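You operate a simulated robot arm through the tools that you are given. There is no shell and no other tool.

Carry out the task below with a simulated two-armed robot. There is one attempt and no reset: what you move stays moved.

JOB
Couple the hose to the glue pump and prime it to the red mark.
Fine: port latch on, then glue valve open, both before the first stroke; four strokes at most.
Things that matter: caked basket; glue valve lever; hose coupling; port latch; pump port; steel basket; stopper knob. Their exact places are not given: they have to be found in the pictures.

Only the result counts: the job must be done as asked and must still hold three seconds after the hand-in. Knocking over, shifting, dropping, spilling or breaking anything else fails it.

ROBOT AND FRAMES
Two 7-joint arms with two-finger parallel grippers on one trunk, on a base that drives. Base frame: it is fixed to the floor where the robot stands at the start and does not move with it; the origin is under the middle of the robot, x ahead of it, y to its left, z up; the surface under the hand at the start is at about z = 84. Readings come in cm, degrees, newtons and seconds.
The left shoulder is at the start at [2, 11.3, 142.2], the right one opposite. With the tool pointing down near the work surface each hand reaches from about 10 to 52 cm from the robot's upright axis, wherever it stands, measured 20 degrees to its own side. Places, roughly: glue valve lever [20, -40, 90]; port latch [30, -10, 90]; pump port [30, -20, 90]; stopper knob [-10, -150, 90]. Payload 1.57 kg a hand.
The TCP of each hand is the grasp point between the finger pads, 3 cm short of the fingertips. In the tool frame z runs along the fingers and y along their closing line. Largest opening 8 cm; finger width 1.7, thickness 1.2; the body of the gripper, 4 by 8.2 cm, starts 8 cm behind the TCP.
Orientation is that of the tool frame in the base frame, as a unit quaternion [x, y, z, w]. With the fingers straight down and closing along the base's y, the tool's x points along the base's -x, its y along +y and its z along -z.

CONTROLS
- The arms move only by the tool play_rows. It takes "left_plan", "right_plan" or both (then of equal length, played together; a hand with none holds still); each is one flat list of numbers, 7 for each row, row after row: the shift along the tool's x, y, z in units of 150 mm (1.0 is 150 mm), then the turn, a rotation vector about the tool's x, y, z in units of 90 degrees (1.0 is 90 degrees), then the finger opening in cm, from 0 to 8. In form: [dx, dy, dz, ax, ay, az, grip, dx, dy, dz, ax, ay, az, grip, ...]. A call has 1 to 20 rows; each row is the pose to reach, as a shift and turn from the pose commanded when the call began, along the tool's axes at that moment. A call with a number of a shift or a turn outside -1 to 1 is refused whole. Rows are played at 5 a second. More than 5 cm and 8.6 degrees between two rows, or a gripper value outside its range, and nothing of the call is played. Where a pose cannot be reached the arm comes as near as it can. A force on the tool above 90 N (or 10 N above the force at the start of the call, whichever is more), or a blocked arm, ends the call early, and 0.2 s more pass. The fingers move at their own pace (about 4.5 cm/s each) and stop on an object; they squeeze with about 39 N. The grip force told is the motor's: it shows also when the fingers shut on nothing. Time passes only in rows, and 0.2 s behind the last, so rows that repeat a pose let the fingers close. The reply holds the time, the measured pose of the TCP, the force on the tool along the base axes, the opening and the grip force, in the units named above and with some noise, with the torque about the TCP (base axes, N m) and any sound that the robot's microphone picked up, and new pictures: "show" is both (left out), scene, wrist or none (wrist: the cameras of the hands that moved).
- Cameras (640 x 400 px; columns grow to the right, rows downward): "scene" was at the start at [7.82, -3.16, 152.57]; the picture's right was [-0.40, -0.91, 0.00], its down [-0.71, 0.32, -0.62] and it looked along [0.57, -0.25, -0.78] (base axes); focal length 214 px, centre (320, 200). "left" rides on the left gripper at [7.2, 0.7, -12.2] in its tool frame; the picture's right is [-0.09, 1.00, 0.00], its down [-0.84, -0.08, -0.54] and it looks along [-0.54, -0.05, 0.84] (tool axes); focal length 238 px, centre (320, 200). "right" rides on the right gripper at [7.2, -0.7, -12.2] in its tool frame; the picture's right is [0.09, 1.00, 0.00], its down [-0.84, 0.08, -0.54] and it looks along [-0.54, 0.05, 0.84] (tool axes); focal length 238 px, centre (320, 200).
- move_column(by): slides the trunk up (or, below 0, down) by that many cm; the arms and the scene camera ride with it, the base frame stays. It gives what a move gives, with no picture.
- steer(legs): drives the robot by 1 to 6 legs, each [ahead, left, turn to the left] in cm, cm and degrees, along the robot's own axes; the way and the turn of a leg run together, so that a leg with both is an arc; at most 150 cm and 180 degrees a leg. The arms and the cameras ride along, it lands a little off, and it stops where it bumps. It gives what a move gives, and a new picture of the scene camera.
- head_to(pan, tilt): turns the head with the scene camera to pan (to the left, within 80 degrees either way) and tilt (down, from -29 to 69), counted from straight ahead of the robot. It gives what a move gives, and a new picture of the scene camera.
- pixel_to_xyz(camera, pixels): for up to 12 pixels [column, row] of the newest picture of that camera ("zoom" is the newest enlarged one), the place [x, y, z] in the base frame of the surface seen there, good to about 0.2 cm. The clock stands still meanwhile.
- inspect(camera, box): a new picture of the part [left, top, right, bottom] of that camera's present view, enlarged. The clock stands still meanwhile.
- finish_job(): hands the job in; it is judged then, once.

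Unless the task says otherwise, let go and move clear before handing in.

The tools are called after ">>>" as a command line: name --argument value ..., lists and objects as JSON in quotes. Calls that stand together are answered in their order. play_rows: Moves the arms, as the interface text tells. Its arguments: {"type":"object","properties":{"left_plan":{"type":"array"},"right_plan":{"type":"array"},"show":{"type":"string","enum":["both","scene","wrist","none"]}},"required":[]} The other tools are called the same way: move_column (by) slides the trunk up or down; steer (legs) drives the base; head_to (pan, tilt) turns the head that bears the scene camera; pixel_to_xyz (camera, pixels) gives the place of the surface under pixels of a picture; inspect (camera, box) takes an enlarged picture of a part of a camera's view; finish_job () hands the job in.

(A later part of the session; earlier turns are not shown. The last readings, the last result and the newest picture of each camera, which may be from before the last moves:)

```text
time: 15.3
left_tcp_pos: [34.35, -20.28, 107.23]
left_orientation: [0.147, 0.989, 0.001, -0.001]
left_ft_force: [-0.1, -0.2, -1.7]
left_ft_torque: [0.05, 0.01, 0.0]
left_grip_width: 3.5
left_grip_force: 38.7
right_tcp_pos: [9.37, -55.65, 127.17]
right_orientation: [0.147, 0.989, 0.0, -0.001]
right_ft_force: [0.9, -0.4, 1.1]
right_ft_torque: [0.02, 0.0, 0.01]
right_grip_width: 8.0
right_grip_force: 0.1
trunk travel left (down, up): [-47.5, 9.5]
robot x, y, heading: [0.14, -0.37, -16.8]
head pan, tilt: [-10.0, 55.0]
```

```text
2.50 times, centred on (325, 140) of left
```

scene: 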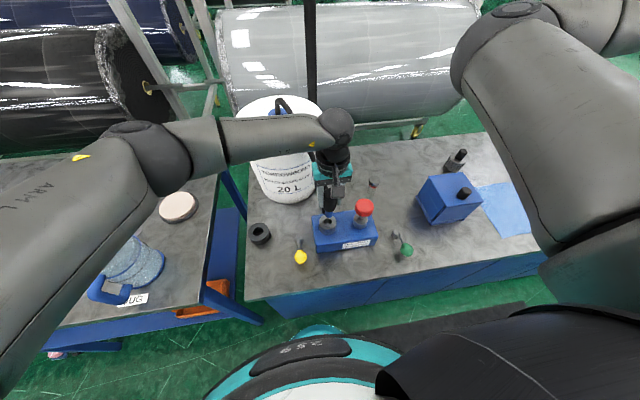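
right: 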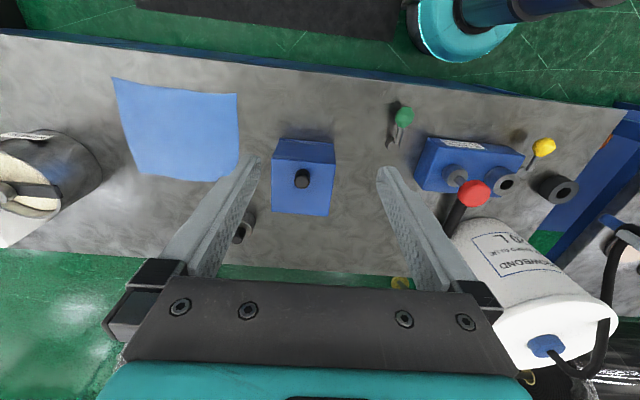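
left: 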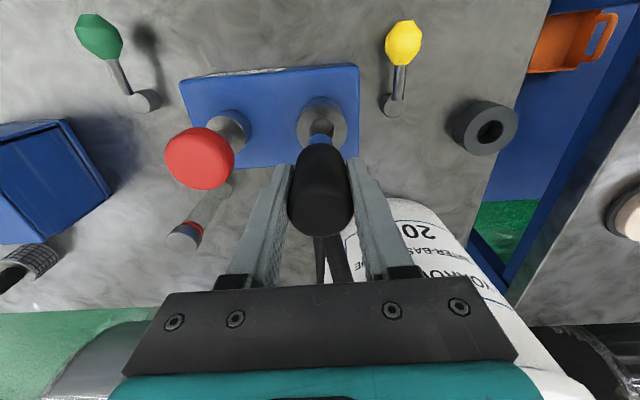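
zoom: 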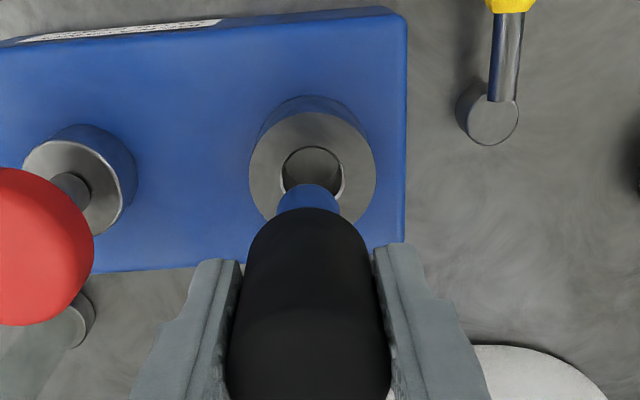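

The spout at zoom (310,200) lines up with the bore at (312,168). I'll verify the port centre from this view, and the spout's own position from the scene.

>>> pixel_to_xyz --camera "zoom" --pixels '[[254, 170], [372, 170], [313, 116], [300, 128], [330, 128], [270, 205], [355, 205], [308, 192], [282, 196], [335, 196], [308, 215], [308, 260]]'

>>> inspect --camera "scene" --box '[310, 195, 350, 240]'

>>> pixel_to_xyz --camera "scene" --pixels '[[327, 216], [330, 216], [325, 214], [332, 214], [328, 210], [324, 208], [335, 208], [330, 206], [318, 222], [336, 222]]'

```text
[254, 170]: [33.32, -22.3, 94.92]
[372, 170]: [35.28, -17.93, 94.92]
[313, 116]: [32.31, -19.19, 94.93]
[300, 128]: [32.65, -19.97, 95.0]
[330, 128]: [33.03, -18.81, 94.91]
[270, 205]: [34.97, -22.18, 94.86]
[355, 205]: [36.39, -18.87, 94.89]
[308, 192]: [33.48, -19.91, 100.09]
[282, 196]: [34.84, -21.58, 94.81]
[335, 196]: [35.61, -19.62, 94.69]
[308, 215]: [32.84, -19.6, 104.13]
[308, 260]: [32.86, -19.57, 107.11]
```

```text
8.89 times, centred on (330, 218) of scene
```

zoom: 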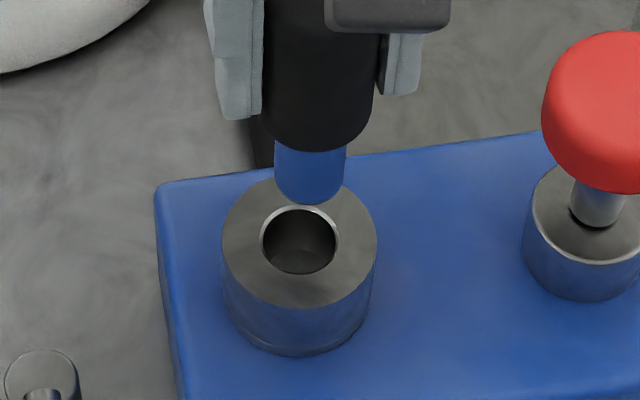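

```text
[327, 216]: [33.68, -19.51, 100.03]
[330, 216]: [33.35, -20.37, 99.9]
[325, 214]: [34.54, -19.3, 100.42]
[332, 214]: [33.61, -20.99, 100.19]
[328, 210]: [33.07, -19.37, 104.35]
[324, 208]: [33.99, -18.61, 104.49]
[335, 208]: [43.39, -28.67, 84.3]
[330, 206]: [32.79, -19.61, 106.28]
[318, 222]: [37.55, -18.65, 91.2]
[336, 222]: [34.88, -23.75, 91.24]
```

Spout and bore are aligned within about 0.1–0.2 cm. Lowering to just above the rim (4 cm).

>>> play_rows --left_plan '[0.004, 0.003, 0.1, 0, 0, 0, 1.5, 0.004, 0.003, 0.2, 0, 0, 0, 1.5, 0.004, 0.003, 0.26, 0, 0, 0, 1.5, 0.004, 0.003, 0.26, 0, 0, 0, 1.5]'

>>> inspect --camera "scene" --box '[310, 195, 350, 240]'

>>> inspect --camera "left" --box '[280, 70, 360, 190]'

```text
time: 16.3
left_tcp_pos: [34.37, -20.26, 103.39]
left_orientation: [0.147, 0.989, 0.0, 0.002]
left_ft_force: [1.2, 0.5, -1.8]
left_ft_torque: [-0.04, -0.04, 0.01]
left_grip_width: 3.51
left_grip_force: 38.8
right_tcp_pos: [9.21, -55.66, 127.16]
right_orientation: [0.148, 0.989, 0.001, 0.001]
right_ft_force: [0.3, -0.4, 0.0]
right_ft_torque: [0.0, 0.01, 0.01]
right_grip_width: 8.0
right_grip_force: 0.1
trunk travel left (down, up): [-47.5, 9.5]
robot x, y, heading: [-0.23, 0.11, -17.1]
head pan, tilt: [-10.0, 55.0]
```

scene: 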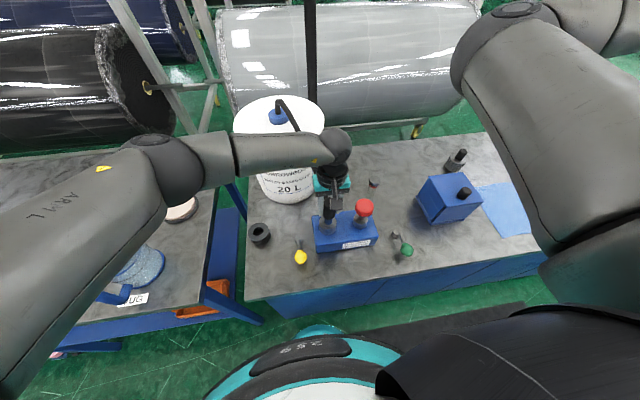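
left: 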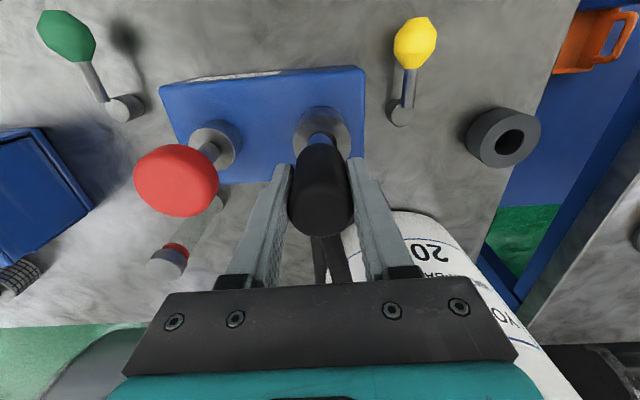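

```text
8.89 times, centred on (330, 218) of scene
```

zoom: 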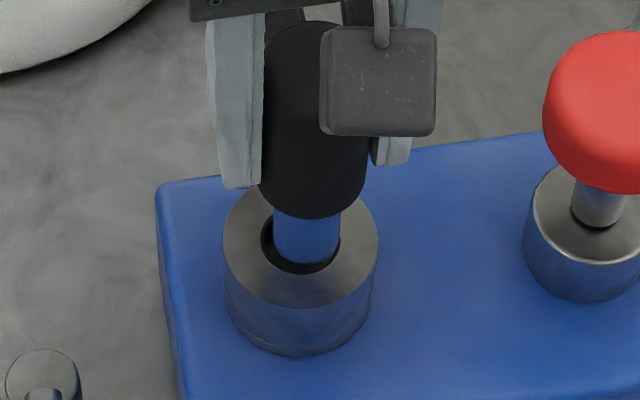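

```text
3.33 times, centred on (320, 130) of left
```

zoom: 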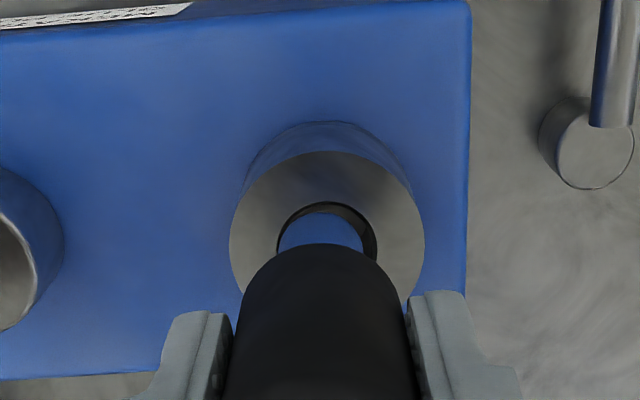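

The spout tip is at the rim but sits slightly to the -y side (gap on the right in the left view, 362 vs 377). I'll correct +0.15 cm along tool y, then lower 1.5 cm.

>>> play_rows --left_plan '[0, 0.01, 0, 0, 0, 0, 1.5, 0, 0.01, 0.04, 0, 0, 0, 1.5, 0, 0.01, 0.08, 0, 0, 0, 1.5, 0, 0.01, 0.1, 0, 0, 0, 1.5]'

>>> inspect --camera "scene" --box '[310, 195, 350, 240]'

>>> inspect --camera "left" --box '[280, 70, 360, 190]'

```text
time: 17.3
left_tcp_pos: [34.41, -20.14, 101.74]
left_orientation: [0.146, 0.989, 0.0, -0.001]
left_ft_force: [-0.1, -0.1, -1.6]
left_ft_torque: [0.01, -0.05, -0.01]
left_grip_width: 3.48
left_grip_force: 39.3
right_tcp_pos: [9.32, -55.66, 127.22]
right_orientation: [0.147, 0.989, 0.0, 0.0]
right_ft_force: [-0.2, 1.0, 0.0]
right_ft_torque: [-0.03, 0.03, 0.0]
right_grip_width: 8.0
right_grip_force: 0.0
trunk travel left (down, up): [-47.5, 9.5]
robot x, y, heading: [-0.09, 0.21, -17.1]
head pan, tilt: [-10.0, 55.0]
```

scene: 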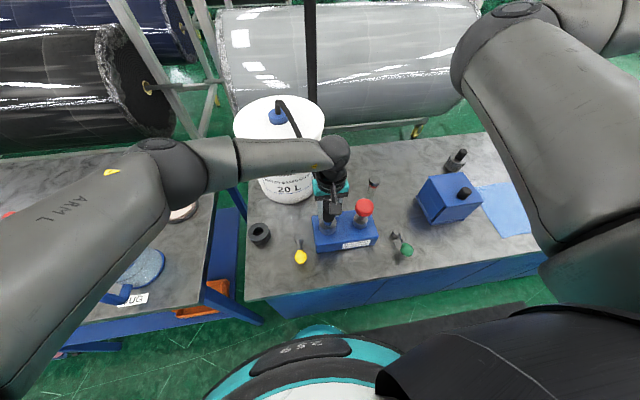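
left: 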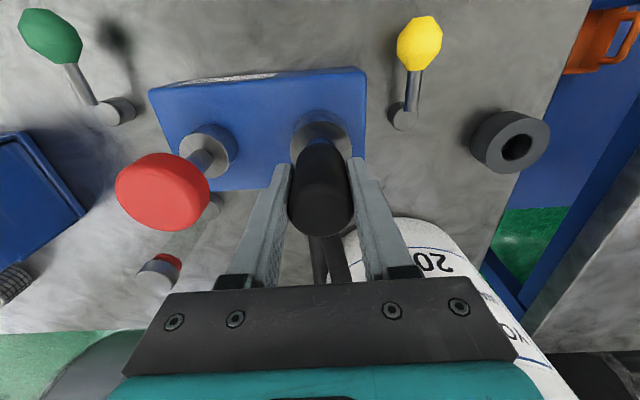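

```text
8.89 times, centred on (330, 218) of scene
```

zoom: 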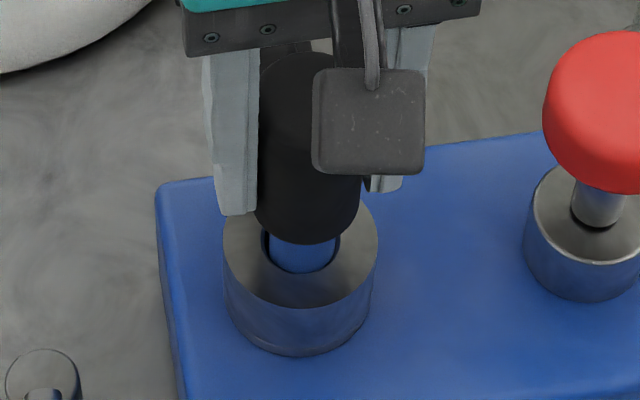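

```text
3.33 times, centred on (320, 130) of left
```

zoom: 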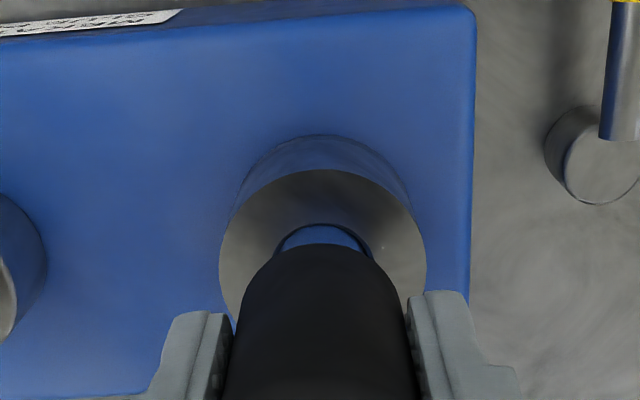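

It's inside the bore without contact force, well centred. Continuing down in small steps, 1.5 cm.

>>> play_rows --left_plan '[-0.004, 0, 0.03, 0, 0, 0, 1.5, -0.004, 0, 0.06, 0, 0, 0, 1.5, -0.004, 0, 0.09, 0, 0, 0, 1.5, -0.004, 0, 0.11, 0, 0, 0, 1.5]' --show "none"

>>> inspect --camera "scene" --box '[310, 195, 350, 240]'

```text
time: 18.3
left_tcp_pos: [34.43, -20.02, 100.39]
left_orientation: [0.146, 0.989, -0.001, 0.002]
left_ft_force: [-1.0, 1.9, 11.4]
left_ft_torque: [0.27, 0.05, -0.01]
left_grip_width: 3.49
left_grip_force: 39.3
right_tcp_pos: [9.23, -55.5, 127.2]
right_orientation: [0.148, 0.989, 0.0, 0.0]
right_ft_force: [-0.9, -0.2, -0.2]
right_ft_torque: [0.06, 0.01, 0.02]
right_grip_width: 7.98
right_grip_force: 0.0
trunk travel left (down, up): [-47.5, 9.5]
robot x, y, heading: [-0.24, -0.04, -17.0]
head pan, tilt: [-10.0, 55.0]
```

```text
8.89 times, centred on (330, 218) of scene
```

zoom: 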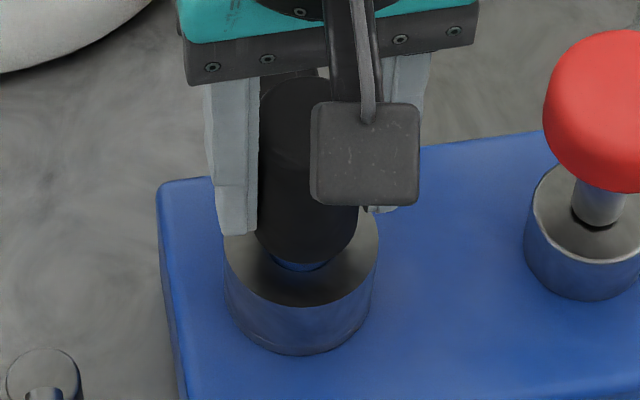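

Contact force of about 13 N at z 100.39, with the spout about 2 cm in – maybe the seat. I'll press slightly further with a small +y adjustment and listen for a click.

>>> play_rows --left_plan '[0, 0.006, 0.01, 0, 0, 0, 1.5, 0, 0.006, 0.02, 0, 0, 0, 1.5, 0, 0.006, 0.02, 0, 0, 0, 1.5]' --show "none"

>>> inspect --camera "left" --box '[280, 70, 360, 190]'

>>> inspect --camera "scene" --box '[310, 195, 350, 240]'

```text
time: 19.1
left_tcp_pos: [34.41, -19.96, 100.43]
left_orientation: [0.148, 0.989, -0.003, 0.004]
left_ft_force: [-2.2, 3.7, 37.3]
left_ft_torque: [0.07, 0.21, -0.05]
left_grip_width: 3.51
left_grip_force: 39.1
right_tcp_pos: [9.03, -55.49, 127.33]
right_orientation: [0.147, 0.989, 0.0, 0.001]
right_ft_force: [0.0, 0.0, -0.1]
right_ft_torque: [0.02, 0.04, -0.01]
right_grip_width: 8.01
right_grip_force: 0.0
trunk travel left (down, up): [-47.5, 9.5]
robot x, y, heading: [0.03, 0.08, -17.2]
head pan, tilt: [-10.0, 55.0]
```

```text
3.33 times, centred on (320, 130) of left
```

zoom: 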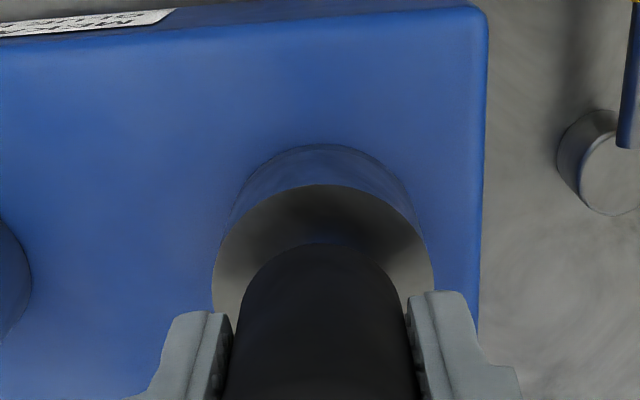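

```text
8.89 times, centred on (330, 218) of scene
```

zoom: 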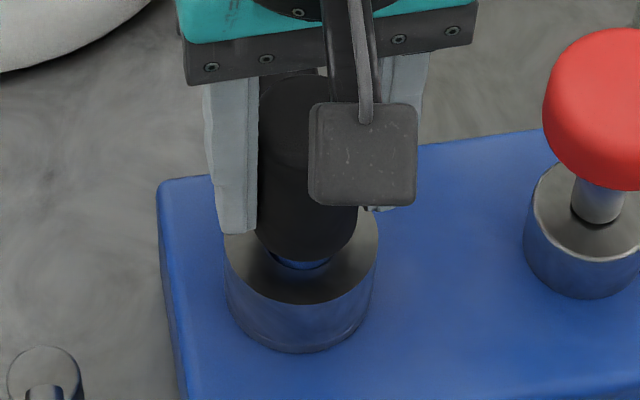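

Force climbs to 37 N with no motion and the depth (TCP 5.4 cm above the rim) matches how it sat in its holder, so it's seated. I'll relax the push and then open the fingers.

>>> play_rows --left_plan '[0, 0, -0.015, 0, 0, 0, 1.5, 0, 0, -0.03, 0, 0, 0, 1.5, 0, 0, -0.03, 0, 0, 0, 1.5]' --show "none"

```text
time: 19.9
left_tcp_pos: [34.33, -19.97, 100.18]
left_orientation: [0.147, 0.989, 0.0, -0.001]
left_ft_force: [1.8, -4.5, 4.4]
left_ft_torque: [-0.39, -0.19, -0.05]
left_grip_width: 3.51
left_grip_force: 39.2
right_tcp_pos: [9.2, -55.69, 127.15]
right_orientation: [0.147, 0.989, 0.0, 0.0]
right_ft_force: [-0.3, 0.1, 0.1]
right_ft_torque: [0.02, -0.01, 0.0]
right_grip_width: 8.0
right_grip_force: 0.2
trunk travel left (down, up): [-47.5, 9.5]
robot x, y, heading: [-0.14, 0.09, -17.2]
head pan, tilt: [-10.0, 55.0]
```

Now the y force has flipped (-4.5 N), so the y offset was a bit too much. I'll take back 0.07 cm and probe downward again gently.

>>> play_rows --left_plan '[0, -0.005, 0, 0, 0, 0, 1.5, 0, -0.005, 0.01, 0, 0, 0, 1.5, 0, -0.005, 0.02, 0, 0, 0, 1.5, 0, -0.005, 0.025, 0, 0, 0, 1.5]' --show "none"

>>> inspect --camera "scene" --box '[310, 195, 350, 240]'

```text
time: 20.9
left_tcp_pos: [34.16, -19.88, 100.23]
left_orientation: [0.147, 0.989, -0.001, 0.002]
left_ft_force: [0.1, 6.1, 32.1]
left_ft_torque: [0.48, 0.02, 0.04]
left_grip_width: 3.48
left_grip_force: 38.9
right_tcp_pos: [9.22, -55.44, 127.31]
right_orientation: [0.148, 0.989, -0.001, 0.001]
right_ft_force: [0.2, 0.5, -0.9]
right_ft_torque: [-0.02, -0.03, 0.0]
right_grip_width: 8.01
right_grip_force: 0.0
trunk travel left (down, up): [-47.5, 9.5]
robot x, y, heading: [0.02, 0.14, -16.9]
head pan, tilt: [-10.0, 55.0]
```

```text
8.89 times, centred on (330, 218) of scene
```

zoom: 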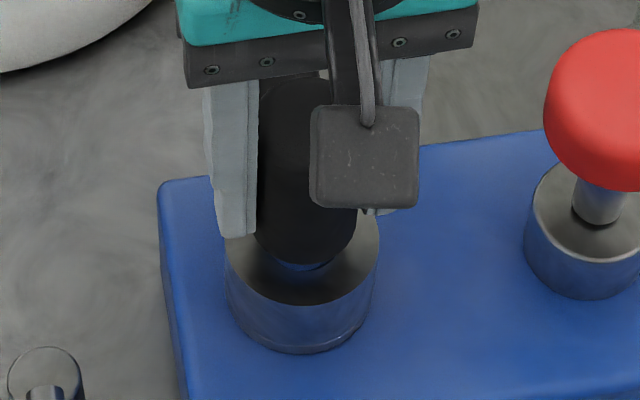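

Tip estimate (≈92.2) agrees with the bore floor seen at ≈91.9, so the coupling is fully down. I'll relax the push to near zero and open the fingers.

>>> play_rows --left_plan '[0, 0.002, -0.012, 0, 0, 0, 1.5, 0, 0.002, -0.022, 0, 0, 0, 1.5, 0, 0.002, -0.022, 0, 0, 0, 1.5]' --show "none"

```text
time: 21.7
left_tcp_pos: [34.4, -19.89, 100.14]
left_orientation: [0.147, 0.989, 0.0, 0.001]
left_ft_force: [3.2, -0.4, 8.3]
left_ft_torque: [-0.02, -0.29, 0.01]
left_grip_width: 3.51
left_grip_force: 38.7
right_tcp_pos: [9.21, -55.67, 127.28]
right_orientation: [0.148, 0.989, -0.001, 0.0]
right_ft_force: [0.5, -0.3, -0.8]
right_ft_torque: [0.03, 0.0, 0.02]
right_grip_width: 7.98
right_grip_force: 0.0
trunk travel left (down, up): [-47.5, 9.5]
robot x, y, heading: [0.19, -0.04, -17.2]
head pan, tilt: [-10.0, 55.0]
```

Lateral force is now small. Opening the fingers.

>>> play_rows --left_plan '[0, 0, 0, 0, 0, 0, 4, 0, 0, 0, 0, 0, 0, 5, 0, 0, 0, 0, 0, 0, 6.5, 0, 0, 0, 0, 0, 0, 7.5, 0, 0, 0, 0, 0, 0, 7.5]'

>>> inspect --camera "scene" --box '[300, 180, 360, 240]'

```text
time: 22.9
left_tcp_pos: [34.32, -20.1, 100.39]
left_orientation: [0.147, 0.989, 0.0, -0.001]
left_ft_force: [0.5, -0.4, 0.2]
left_ft_torque: [-0.03, -0.02, 0.03]
left_grip_width: 7.52
left_grip_force: 0.0
right_tcp_pos: [9.3, -55.71, 127.22]
right_orientation: [0.147, 0.989, 0.0, 0.0]
right_ft_force: [-0.4, 0.3, 0.0]
right_ft_torque: [-0.04, 0.01, 0.0]
right_grip_width: 8.02
right_grip_force: 0.1
trunk travel left (down, up): [-47.5, 9.5]
robot x, y, heading: [-0.17, 0.32, -17.2]
head pan, tilt: [-10.0, 55.0]
```

scene: 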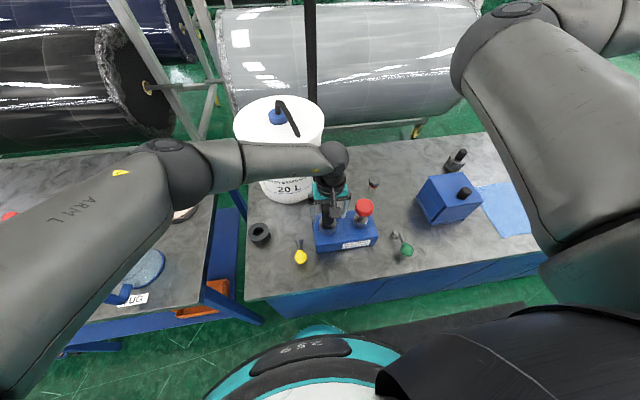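
left: 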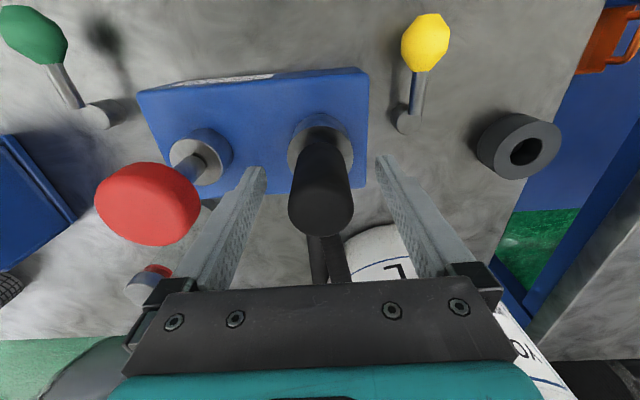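

```text
6.67 times, centred on (330, 210) of scene
```

zoom: 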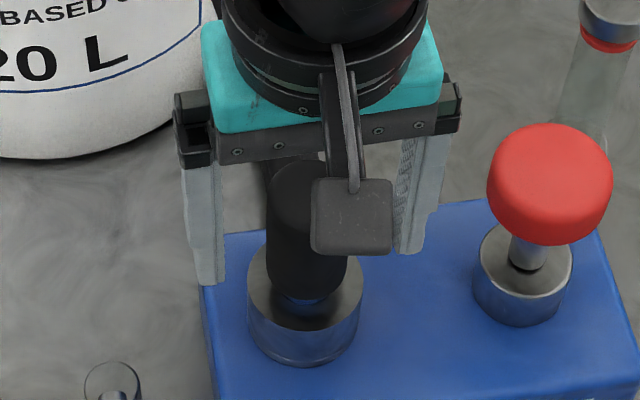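

The coupling stands in the port at (322,180). Raising the left hand straight up 13 cm.

>>> play_rows --left_plan '[0, 0, -0.1, 0, 0, 0, 7.5, 0, 0, -0.3, 0, 0, 0, 7.5, 0, 0, -0.5, 0, 0, 0, 7.5, 0, 0, -0.7, 0, 0, 0, 7.5, 0, 0, -0.85, 0, 0, 0, 7.5, 0, 0, -0.85, 0, 0, 0, 7.5]'

>>> inspect --camera "left" --box '[240, 20, 480, 200]'

>>> inspect --camera "scene" --box '[280, 185, 380, 275]'

```text
time: 24.3
left_tcp_pos: [34.39, -19.99, 113.09]
left_orientation: [0.147, 0.989, 0.0, 0.0]
left_ft_force: [0.0, -0.4, 0.1]
left_ft_torque: [0.0, 0.01, 0.0]
left_grip_width: 7.49
left_grip_force: 0.0
right_tcp_pos: [9.24, -55.65, 127.16]
right_orientation: [0.148, 0.989, 0.001, 0.0]
right_ft_force: [0.7, 0.1, 0.0]
right_ft_torque: [0.0, 0.02, -0.01]
right_grip_width: 7.99
right_grip_force: 0.0
trunk travel left (down, up): [-47.5, 9.5]
robot x, y, heading: [0.04, 0.12, -17.1]
head pan, tilt: [-10.0, 55.0]
```

scene: 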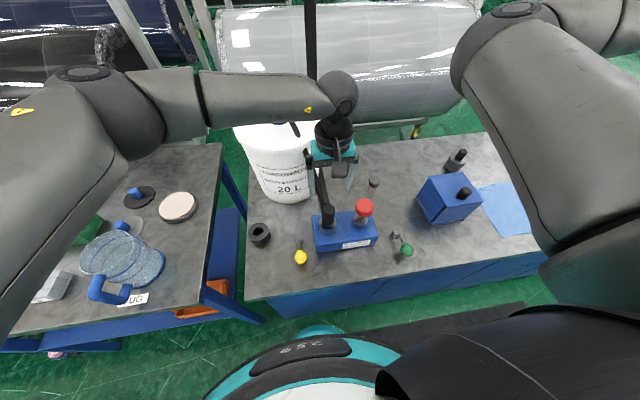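
left: 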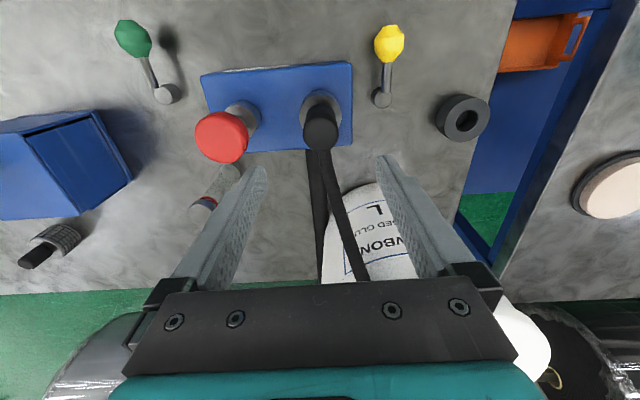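

```text
2.22 times, centred on (360, 110) of left
```

zoom: 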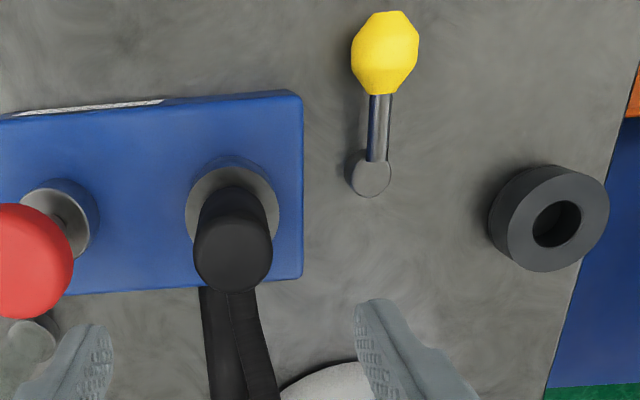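

```text
4.44 times, centred on (330, 230) of scene
```

zoom: 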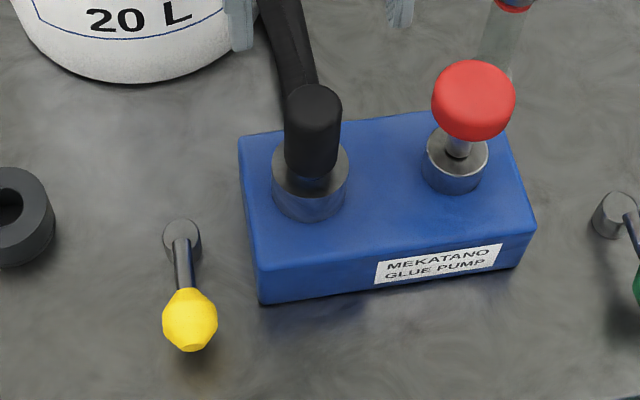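

The coupling stays seated (barrel over the port at (325,212)). Next the yellow latch: lever pivot near [37.6,-11.2], knob near [30.5,-9]; I'll measure it and the coupling top accurately.

>>> pixel_to_xyz --camera "zoom" --pixels '[[190, 318], [167, 320], [213, 320], [190, 296], [190, 340], [182, 228], [165, 240], [199, 240], [184, 265], [313, 105], [296, 105], [334, 105]]'

>>> inspect --camera "left" --box '[330, 0, 450, 120]'

>>> pixel_to_xyz --camera "left" --pixels '[[389, 44], [375, 44], [403, 44], [389, 27], [389, 58], [386, 75], [381, 99], [374, 98], [390, 97], [320, 130], [352, 80], [352, 130]]'

```text
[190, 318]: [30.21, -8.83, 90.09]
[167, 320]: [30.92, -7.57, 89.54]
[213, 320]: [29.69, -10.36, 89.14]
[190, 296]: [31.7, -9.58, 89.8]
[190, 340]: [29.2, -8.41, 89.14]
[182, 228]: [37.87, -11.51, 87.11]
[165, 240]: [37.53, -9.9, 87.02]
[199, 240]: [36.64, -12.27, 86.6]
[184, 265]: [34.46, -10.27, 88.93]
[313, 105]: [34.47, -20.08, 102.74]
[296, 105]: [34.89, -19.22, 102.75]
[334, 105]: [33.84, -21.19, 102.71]
```

```text
3.33 times, centred on (390, 60) of left
```

zoom: 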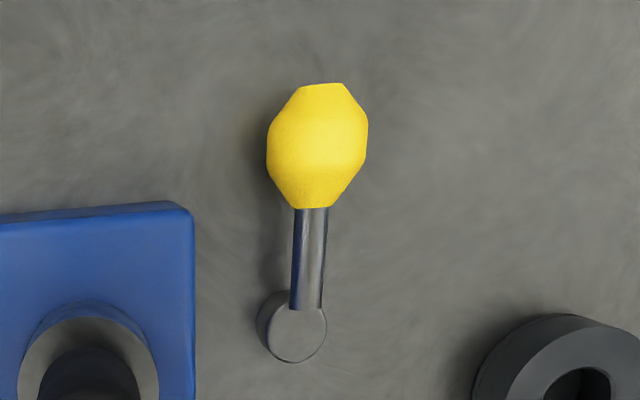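

```text
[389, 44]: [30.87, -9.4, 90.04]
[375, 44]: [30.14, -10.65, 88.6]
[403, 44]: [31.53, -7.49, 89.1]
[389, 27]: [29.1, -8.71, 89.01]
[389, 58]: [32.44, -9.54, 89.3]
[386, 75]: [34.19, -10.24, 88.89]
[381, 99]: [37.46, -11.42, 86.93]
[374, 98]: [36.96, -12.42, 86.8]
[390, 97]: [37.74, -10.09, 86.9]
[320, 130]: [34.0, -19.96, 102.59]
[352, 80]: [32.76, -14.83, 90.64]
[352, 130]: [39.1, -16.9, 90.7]
```

The knob centre is about [30.8,-9.15,88.8] (≈3.1 cm wide), pivot [37.4,-11.2], and the pump block edge is about 4.8 cm to its -y side. I'll go over the knob with fingers at 5 cm.

>>> play_rows --left_plan '[0.11, 0.156, 0, 0, 0, 0, 5, 0.22, 0.312, 0, 0, 0, 0, 5, 0.33, 0.467, 0, 0, 0, 0, 5, 0.44, 0.623, 0, 0, 0, 0, 5, 0.44, 0.623, 0.3, 0, 0, 0, 5, 0.44, 0.623, 0.6, 0, 0, 0, 5, 0.44, 0.623, 0.8, 0, 0, 0, 5, 0.44, 0.623, 0.8, 0, 0, 0, 5]'

```text
time: 26.1
left_tcp_pos: [30.8, -9.04, 101.07]
left_orientation: [0.147, 0.989, 0.0, 0.001]
left_ft_force: [0.0, -0.5, 0.7]
left_ft_torque: [-0.01, 0.01, -0.01]
left_grip_width: 5.0
left_grip_force: 0.1
right_tcp_pos: [9.24, -55.63, 127.32]
right_orientation: [0.148, 0.989, 0.0, 0.0]
right_ft_force: [-0.2, -0.4, 0.0]
right_ft_torque: [-0.02, 0.03, -0.05]
right_grip_width: 7.99
right_grip_force: 0.1
trunk travel left (down, up): [-47.5, 9.5]
robot x, y, heading: [0.16, -0.17, -17.0]
head pan, tilt: [-10.0, 55.0]
```

scene: 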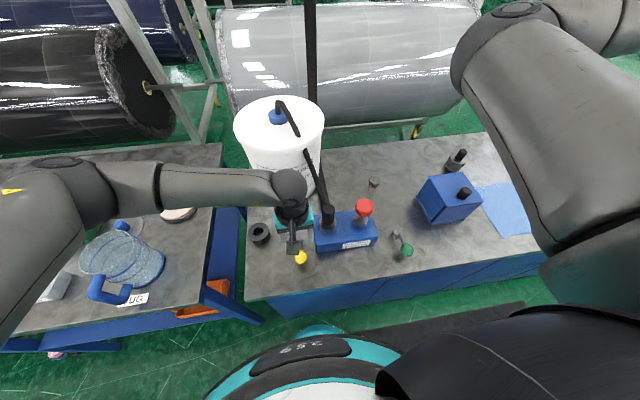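
left: 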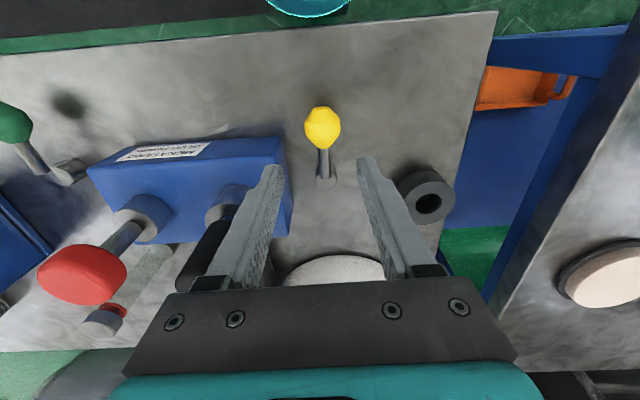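

Knob at (322,128) lies between the fingers. Descending to straddle it at z≈89.4.

>>> play_rows --left_plan '[0, 0, 0.25, 0, 0, 0, 5, 0, 0, 0.5, 0, 0, 0, 5, 0, 0, 0.68, 0, 0, 0, 5, 0, 0, 0.78, 0, 0, 0, 5, 0, 0, 0.78, 0, 0, 0, 5]'

>>> inspect --camera "left" --box '[220, 60, 440, 260]'

```text
time: 27.3
left_tcp_pos: [30.84, -9.14, 89.08]
left_orientation: [0.147, 0.989, 0.0, 0.001]
left_ft_force: [0.7, -1.0, 0.9]
left_ft_torque: [0.03, -0.02, 0.0]
left_grip_width: 5.01
left_grip_force: 0.1
right_tcp_pos: [9.23, -55.7, 127.22]
right_orientation: [0.148, 0.989, 0.0, 0.001]
right_ft_force: [0.2, -0.1, -1.3]
right_ft_torque: [0.0, -0.02, -0.01]
right_grip_width: 7.98
right_grip_force: 0.2
trunk travel left (down, up): [-47.5, 9.5]
robot x, y, heading: [0.12, -0.06, -16.7]
head pan, tilt: [-10.0, 55.0]
```

scene: 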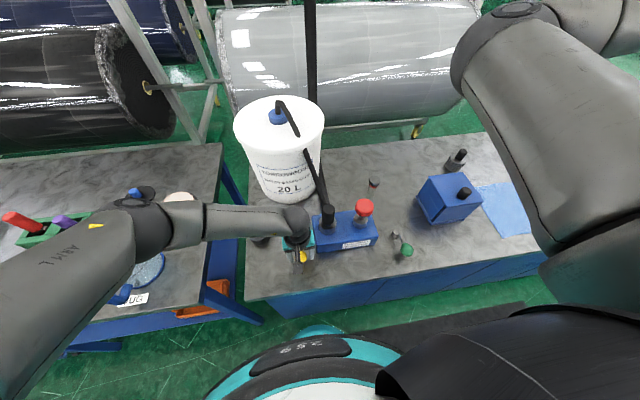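
left: 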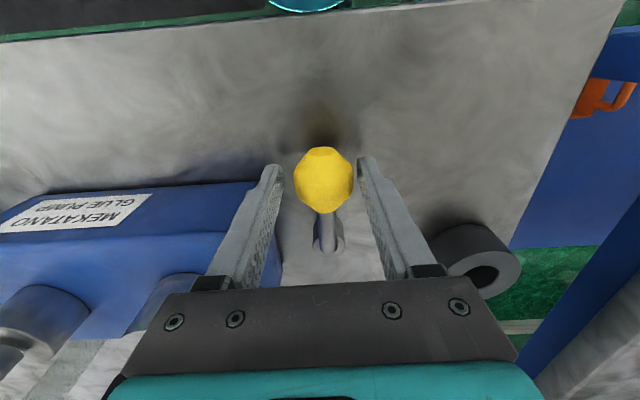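

```text
2.00 times, centred on (330, 160) of left
```

zoom: 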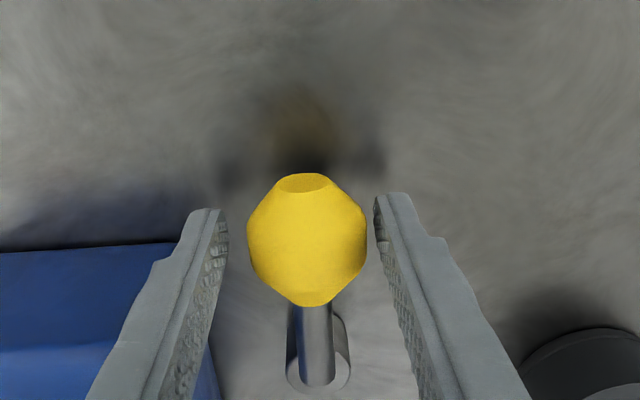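

The knob is nicely between the fingers. I'll test the latch by swinging it 15° toward +y (away from the pump) about its pivot, watching the force.

>>> play_rows --left_plan '[0, 0, 0, 0, 0, 0, 3.6, 0, 0, 0, 0, 0, 0, 3.6, -0.004, 0.06, 0, 0, 0, 0.0833, 3.6, -0.0157, 0.119, 0, 0, 0, 0.1667, 3.6, -0.0157, 0.119, 0, 0, 0, 0.1667, 3.6]' --show "wrist"

```text
time: 28.5
left_tcp_pos: [31.47, -7.51, 89.34]
left_orientation: [0.275, 0.961, -0.001, -0.001]
left_ft_force: [-2.1, -1.4, 1.7]
left_ft_torque: [-0.04, 0.06, -0.06]
left_grip_width: 3.86
left_grip_force: 1.4
right_tcp_pos: [9.22, -55.58, 127.27]
right_orientation: [0.148, 0.989, 0.0, 0.0]
right_ft_force: [-0.6, 0.3, -0.3]
right_ft_torque: [-0.02, 0.0, 0.01]
right_grip_width: 7.99
right_grip_force: 0.1
trunk travel left (down, up): [-47.5, 9.5]
robot x, y, heading: [-0.16, -0.07, -16.8]
head pan, tilt: [-10.0, 55.0]
```

left: 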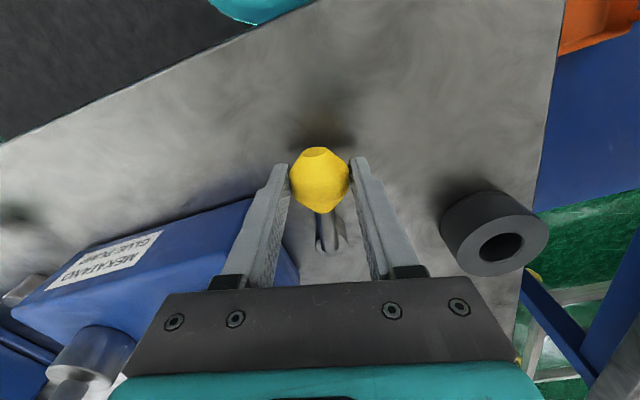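

The lever moves freely this way with ~2 N. Continuing the arc another 45°.

>>> play_rows --left_plan '[-0.0045, 0.064, 0, 0, 0, 0.0889, 3.6, -0.0178, 0.1268, 0, 0, 0, 0.1778, 3.6, -0.0398, 0.1871, 0, 0, 0, 0.2667, 3.6, -0.0699, 0.2438, 0, 0, 0, 0.3556, 3.6, -0.1076, 0.2957, 0, 0, 0, 0.4444, 3.6, -0.1347, 0.3253, 0, 0, 0, 0.5, 3.6, -0.1347, 0.3253, 0, 0, 0, 0.5, 3.6]' --show "both"

>>> inspect --camera "scene" --box '[240, 185, 360, 275]'

```text
time: 30.1
left_tcp_pos: [35.87, -4.37, 89.37]
left_orientation: [0.622, 0.783, 0.001, 0.0]
left_ft_force: [-3.7, 2.0, -0.7]
left_ft_torque: [0.06, 0.08, -0.01]
left_grip_width: 3.87
left_grip_force: 1.5
right_tcp_pos: [9.07, -55.7, 127.3]
right_orientation: [0.148, 0.989, 0.0, 0.0]
right_ft_force: [0.3, -0.1, 1.0]
right_ft_torque: [-0.01, -0.02, 0.02]
right_grip_width: 7.98
right_grip_force: 0.0
trunk travel left (down, up): [-47.5, 9.5]
robot x, y, heading: [0.13, 0.22, -17.2]
head pan, tilt: [-10.0, 55.0]
```

scene: 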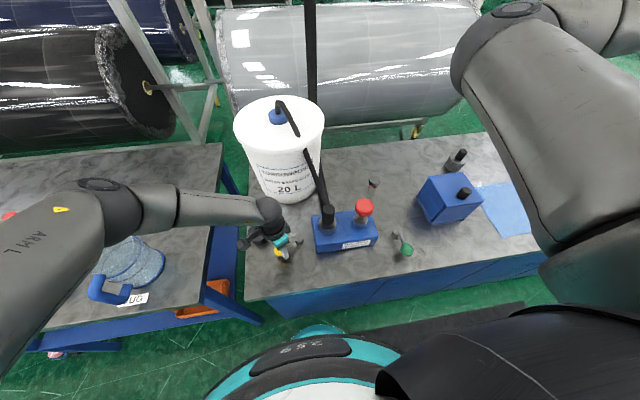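
left: 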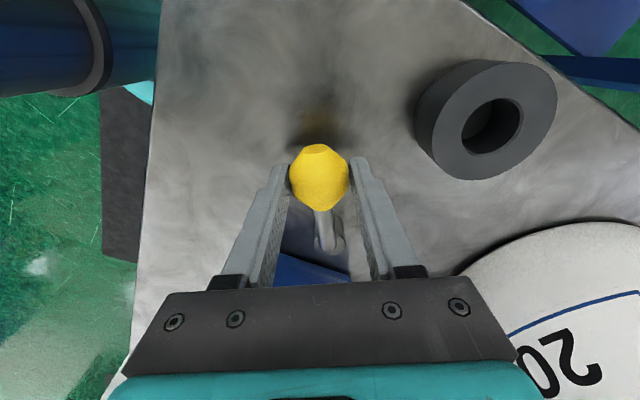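

```text
4.44 times, centred on (300, 230) of scene
```

zoom: 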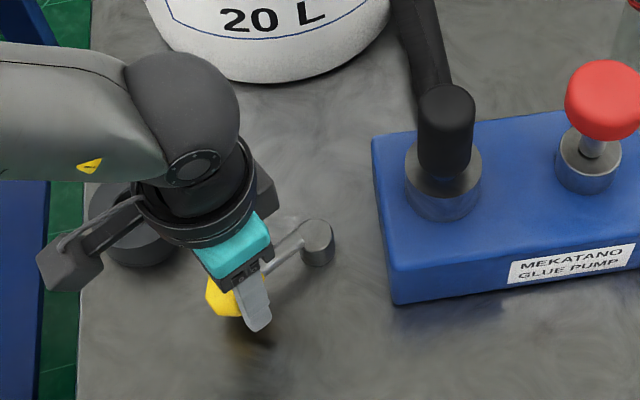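

Lever is now at 60°, still ~4 N of drag. Continuing toward 90° and watching for a stop or click.

>>> play_rows --left_plan '[-0.0045, 0.064, 0, 0, 0, 0.0889, 3.6, -0.0178, 0.1268, 0, 0, 0, 0.1778, 3.6, -0.0398, 0.1871, 0, 0, 0, 0.2667, 3.6, -0.0616, 0.23, 0, 0, 0, 0.3333, 3.6, -0.0616, 0.23, 0, 0, 0, 0.3333, 3.6]' --show "both"

>>> inspect --camera "scene" --box '[240, 185, 360, 275]'

```text
time: 31.3
left_tcp_pos: [32.43, -1.79, 90.54]
left_orientation: [0.799, 0.601, 0.009, 0.002]
left_ft_force: [-5.1, 18.3, -2.4]
left_ft_torque: [0.5, 0.19, 0.18]
left_grip_width: 2.65
left_grip_force: 0.0
left hand out of reach, approached as far as the arm can: row 1, 2, 3, 4, 5
right_tcp_pos: [9.13, -55.6, 127.22]
right_orientation: [0.147, 0.989, -0.001, 0.001]
right_ft_force: [-0.6, 0.1, -0.2]
right_ft_torque: [0.02, -0.02, 0.0]
right_grip_width: 8.02
right_grip_force: 0.1
trunk travel left (down, up): [-47.5, 9.5]
robot x, y, heading: [-0.28, 0.18, -16.6]
head pan, tilt: [-10.0, 55.0]
```

scene: 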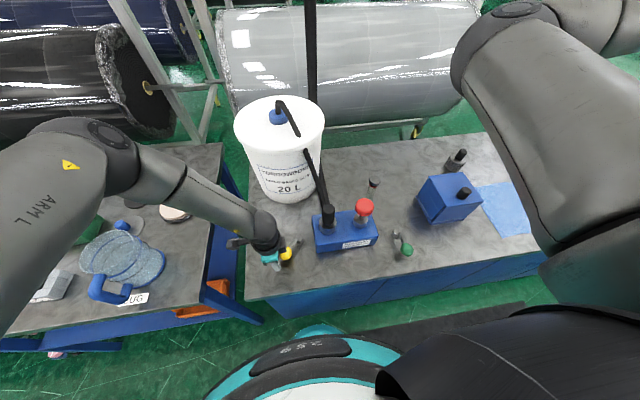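
left: 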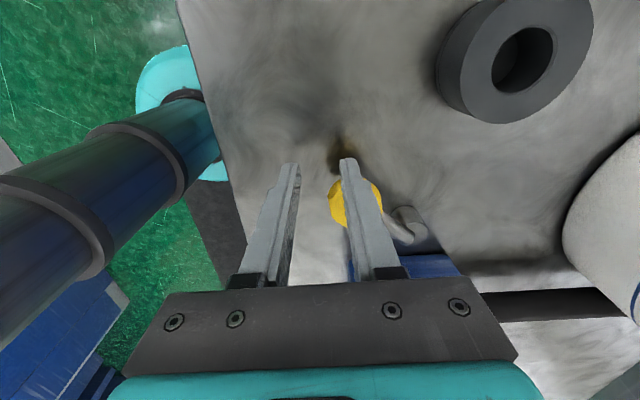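

```text
4.44 times, centred on (300, 230) of scene
```

zoom: 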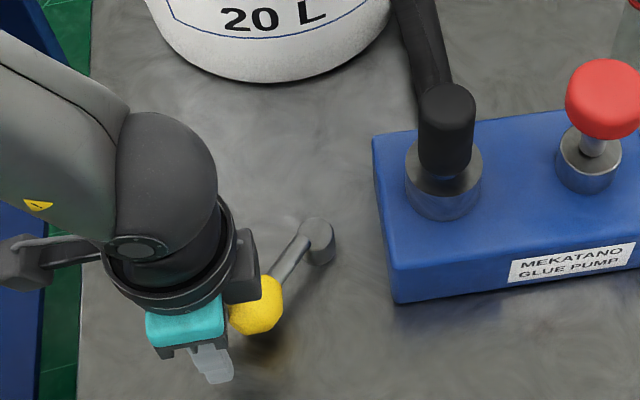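

That last turn was out of the arm's reach: the hand twisted aside, and the lever (yellow at (286,253)) slipped back to about 40°. I'll raise the hand clear while turning it back.

>>> play_rows --left_plan '[0, -0.1, -0.3, 0, 0, -0.08, 3.0, 0, -0.2, -0.55, 0, 0, -0.16, 3.0, 0, -0.3, -0.75, 0, 0, -0.25, 3.0, 0, -0.35, -0.85, 0, 0, -0.34, 3.0, 0, -0.4, -0.9, 0, 0, -0.43, 3.0, 0, -0.4, -0.9, 0, 0, -0.5, 3.0, 0, -0.4, -0.9, 0, 0, -0.5, 3.0]' --show "both"

>>> inspect --camera "scene" --box '[240, 185, 360, 275]'

```text
time: 32.9
left_tcp_pos: [26.99, -0.77, 104.15]
left_orientation: [0.514, 0.858, 0.0, 0.001]
left_ft_force: [0.1, 0.5, 0.4]
left_ft_torque: [0.02, 0.01, 0.03]
left_grip_width: 2.99
left_grip_force: 0.1
right_tcp_pos: [9.19, -55.61, 127.31]
right_orientation: [0.149, 0.989, 0.001, 0.0]
right_ft_force: [-0.3, 0.2, 0.4]
right_ft_torque: [0.0, 0.0, -0.03]
right_grip_width: 7.99
right_grip_force: 0.1
trunk travel left (down, up): [-47.5, 9.5]
robot x, y, heading: [-0.08, 0.31, -17.1]
head pan, tilt: [-10.0, 55.0]
```

scene: 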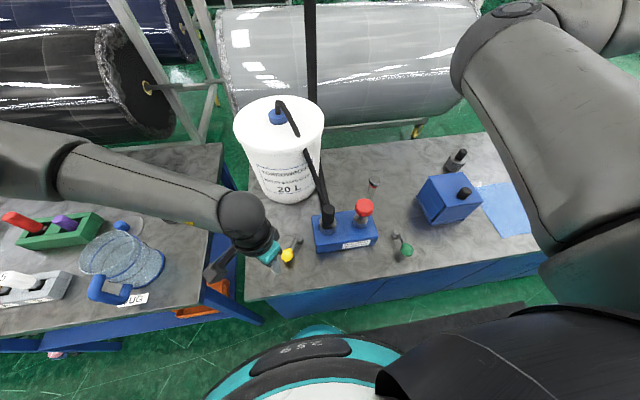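
left: 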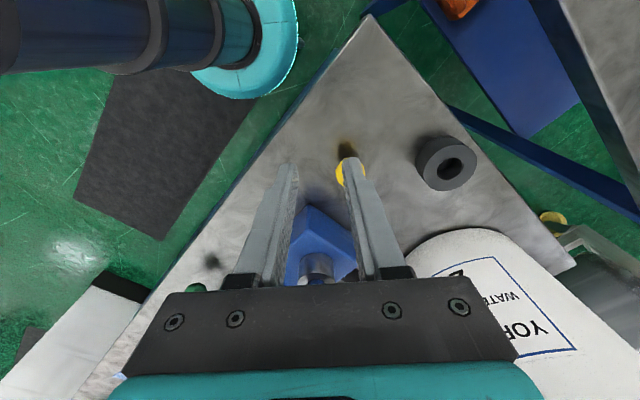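

```text
4.44 times, centred on (300, 230) of scene
```

zoom: 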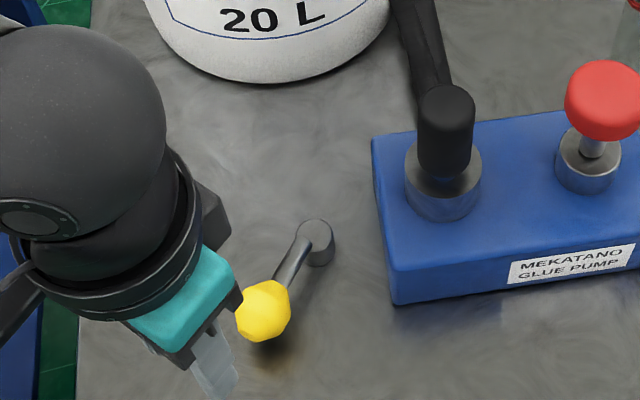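

The lever rests at about 30–35° and stays put. I'll re-measure the knob, then push it on with the hand kept at its present turn (no more wrist rotation).

>>> pixel_to_xyz --camera "zoom" --pixels '[[263, 310], [242, 315], [285, 310], [265, 285], [260, 335], [315, 235], [300, 255], [335, 240]]'

```text
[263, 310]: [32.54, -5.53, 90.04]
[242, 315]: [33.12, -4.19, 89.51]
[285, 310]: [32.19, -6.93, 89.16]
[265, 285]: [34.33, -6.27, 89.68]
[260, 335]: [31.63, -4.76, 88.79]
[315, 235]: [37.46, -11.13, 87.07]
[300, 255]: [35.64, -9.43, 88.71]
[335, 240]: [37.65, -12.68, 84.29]
```

Knob now at [33.0,-5.7], lever at 34.5°. Moving over it at this orientation with 5 cm opening, then down.

>>> play_rows --left_plan '[-0.12, 0.05, 0, 0, 0, 0, 5, -0.24, 0.1, 0, 0, 0, 0, 5, -0.36, 0.15, 0, 0, 0, 0, 5, -0.477, 0.199, 0, 0, 0, 0, 5, -0.477, 0.199, 0.3, 0, 0, 0, 5, -0.477, 0.199, 0.5, 0, 0, 0, 5, -0.477, 0.199, 0.5, 0, 0, 0, 5]' --show "both"

```text
time: 34.5
left_tcp_pos: [32.97, -5.47, 96.52]
left_orientation: [0.514, 0.858, -0.001, 0.001]
left_ft_force: [-0.4, -0.1, -0.3]
left_ft_torque: [-0.04, 0.0, 0.03]
left_grip_width: 5.01
left_grip_force: 0.1
right_tcp_pos: [9.34, -55.63, 127.27]
right_orientation: [0.148, 0.989, 0.001, 0.0]
right_ft_force: [-0.1, -0.3, 0.2]
right_ft_torque: [-0.02, -0.01, 0.03]
right_grip_width: 8.02
right_grip_force: 0.0
trunk travel left (down, up): [-47.5, 9.5]
robot x, y, heading: [0.0, -0.16, -17.2]
head pan, tilt: [-10.0, 55.0]
```

scene: 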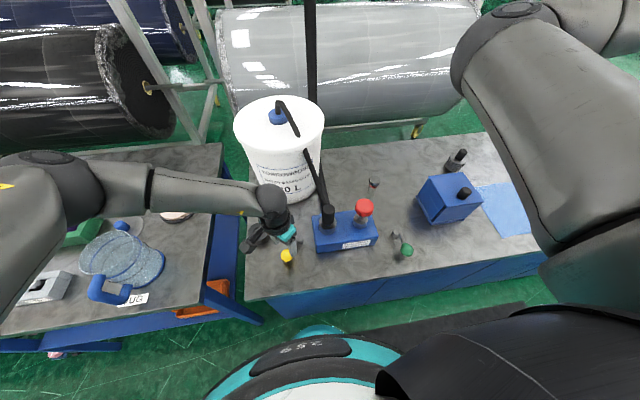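
left: 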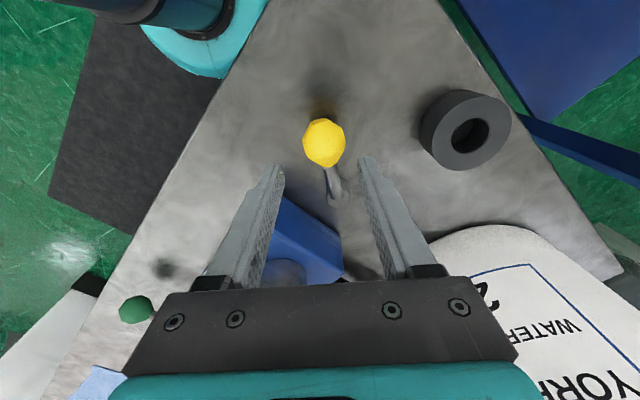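

Knob (323,142) is between the fingers. Descending, then pushing along the arc to about 65° by translation only.

>>> play_rows --left_plan '[0, 0, 0.2, 0, 0, 0, 5, 0, 0, 0.38, 0, 0, 0, 5, 0, 0, 0.48, 0, 0, 0, 5, 0, 0, 0.48, 0, 0, 0, 4, 0, 0, 0.48, 0, 0, 0, 4, 0, 0.08, 0.48, 0, 0, 0, 4, 0, 0.167, 0.48, 0, 0, 0, 4, -0.02, 0.245, 0.48, 0, 0, 0, 4, -0.02, 0.245, 0.48, 0, 0, 0, 4]' --show "wrist"

>>> inspect --camera "scene" --box '[240, 185, 360, 275]'

```text
time: 36.5
left_tcp_pos: [36.48, -4.08, 89.38]
left_orientation: [0.515, 0.857, -0.001, 0.001]
left_ft_force: [-1.7, -0.1, 0.6]
left_ft_torque: [0.01, 0.01, -0.02]
left_grip_width: 4.14
left_grip_force: 1.1
right_tcp_pos: [9.28, -55.67, 127.23]
right_orientation: [0.148, 0.989, 0.001, 0.0]
right_ft_force: [0.1, 0.6, 0.2]
right_ft_torque: [0.0, 0.01, 0.01]
right_grip_width: 8.01
right_grip_force: 0.1
trunk travel left (down, up): [-47.5, 9.5]
robot x, y, heading: [0.19, -0.09, -16.9]
head pan, tilt: [-10.0, 55.0]
```

left: 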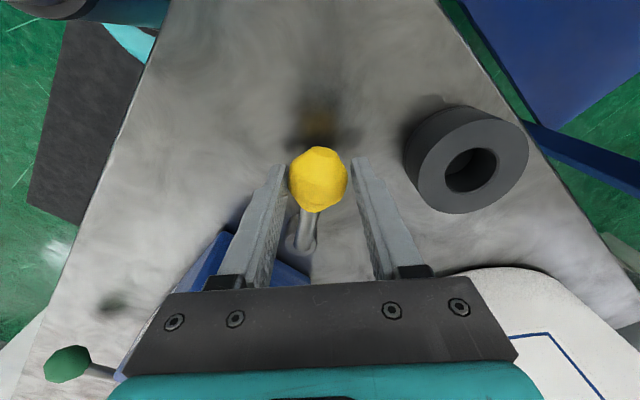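

```text
4.44 times, centred on (300, 230) of scene
```

zoom: 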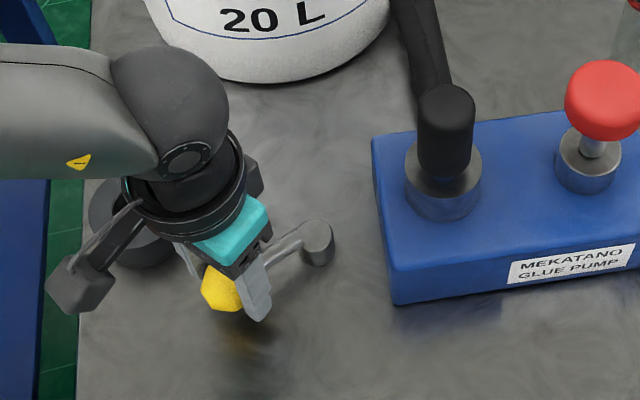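

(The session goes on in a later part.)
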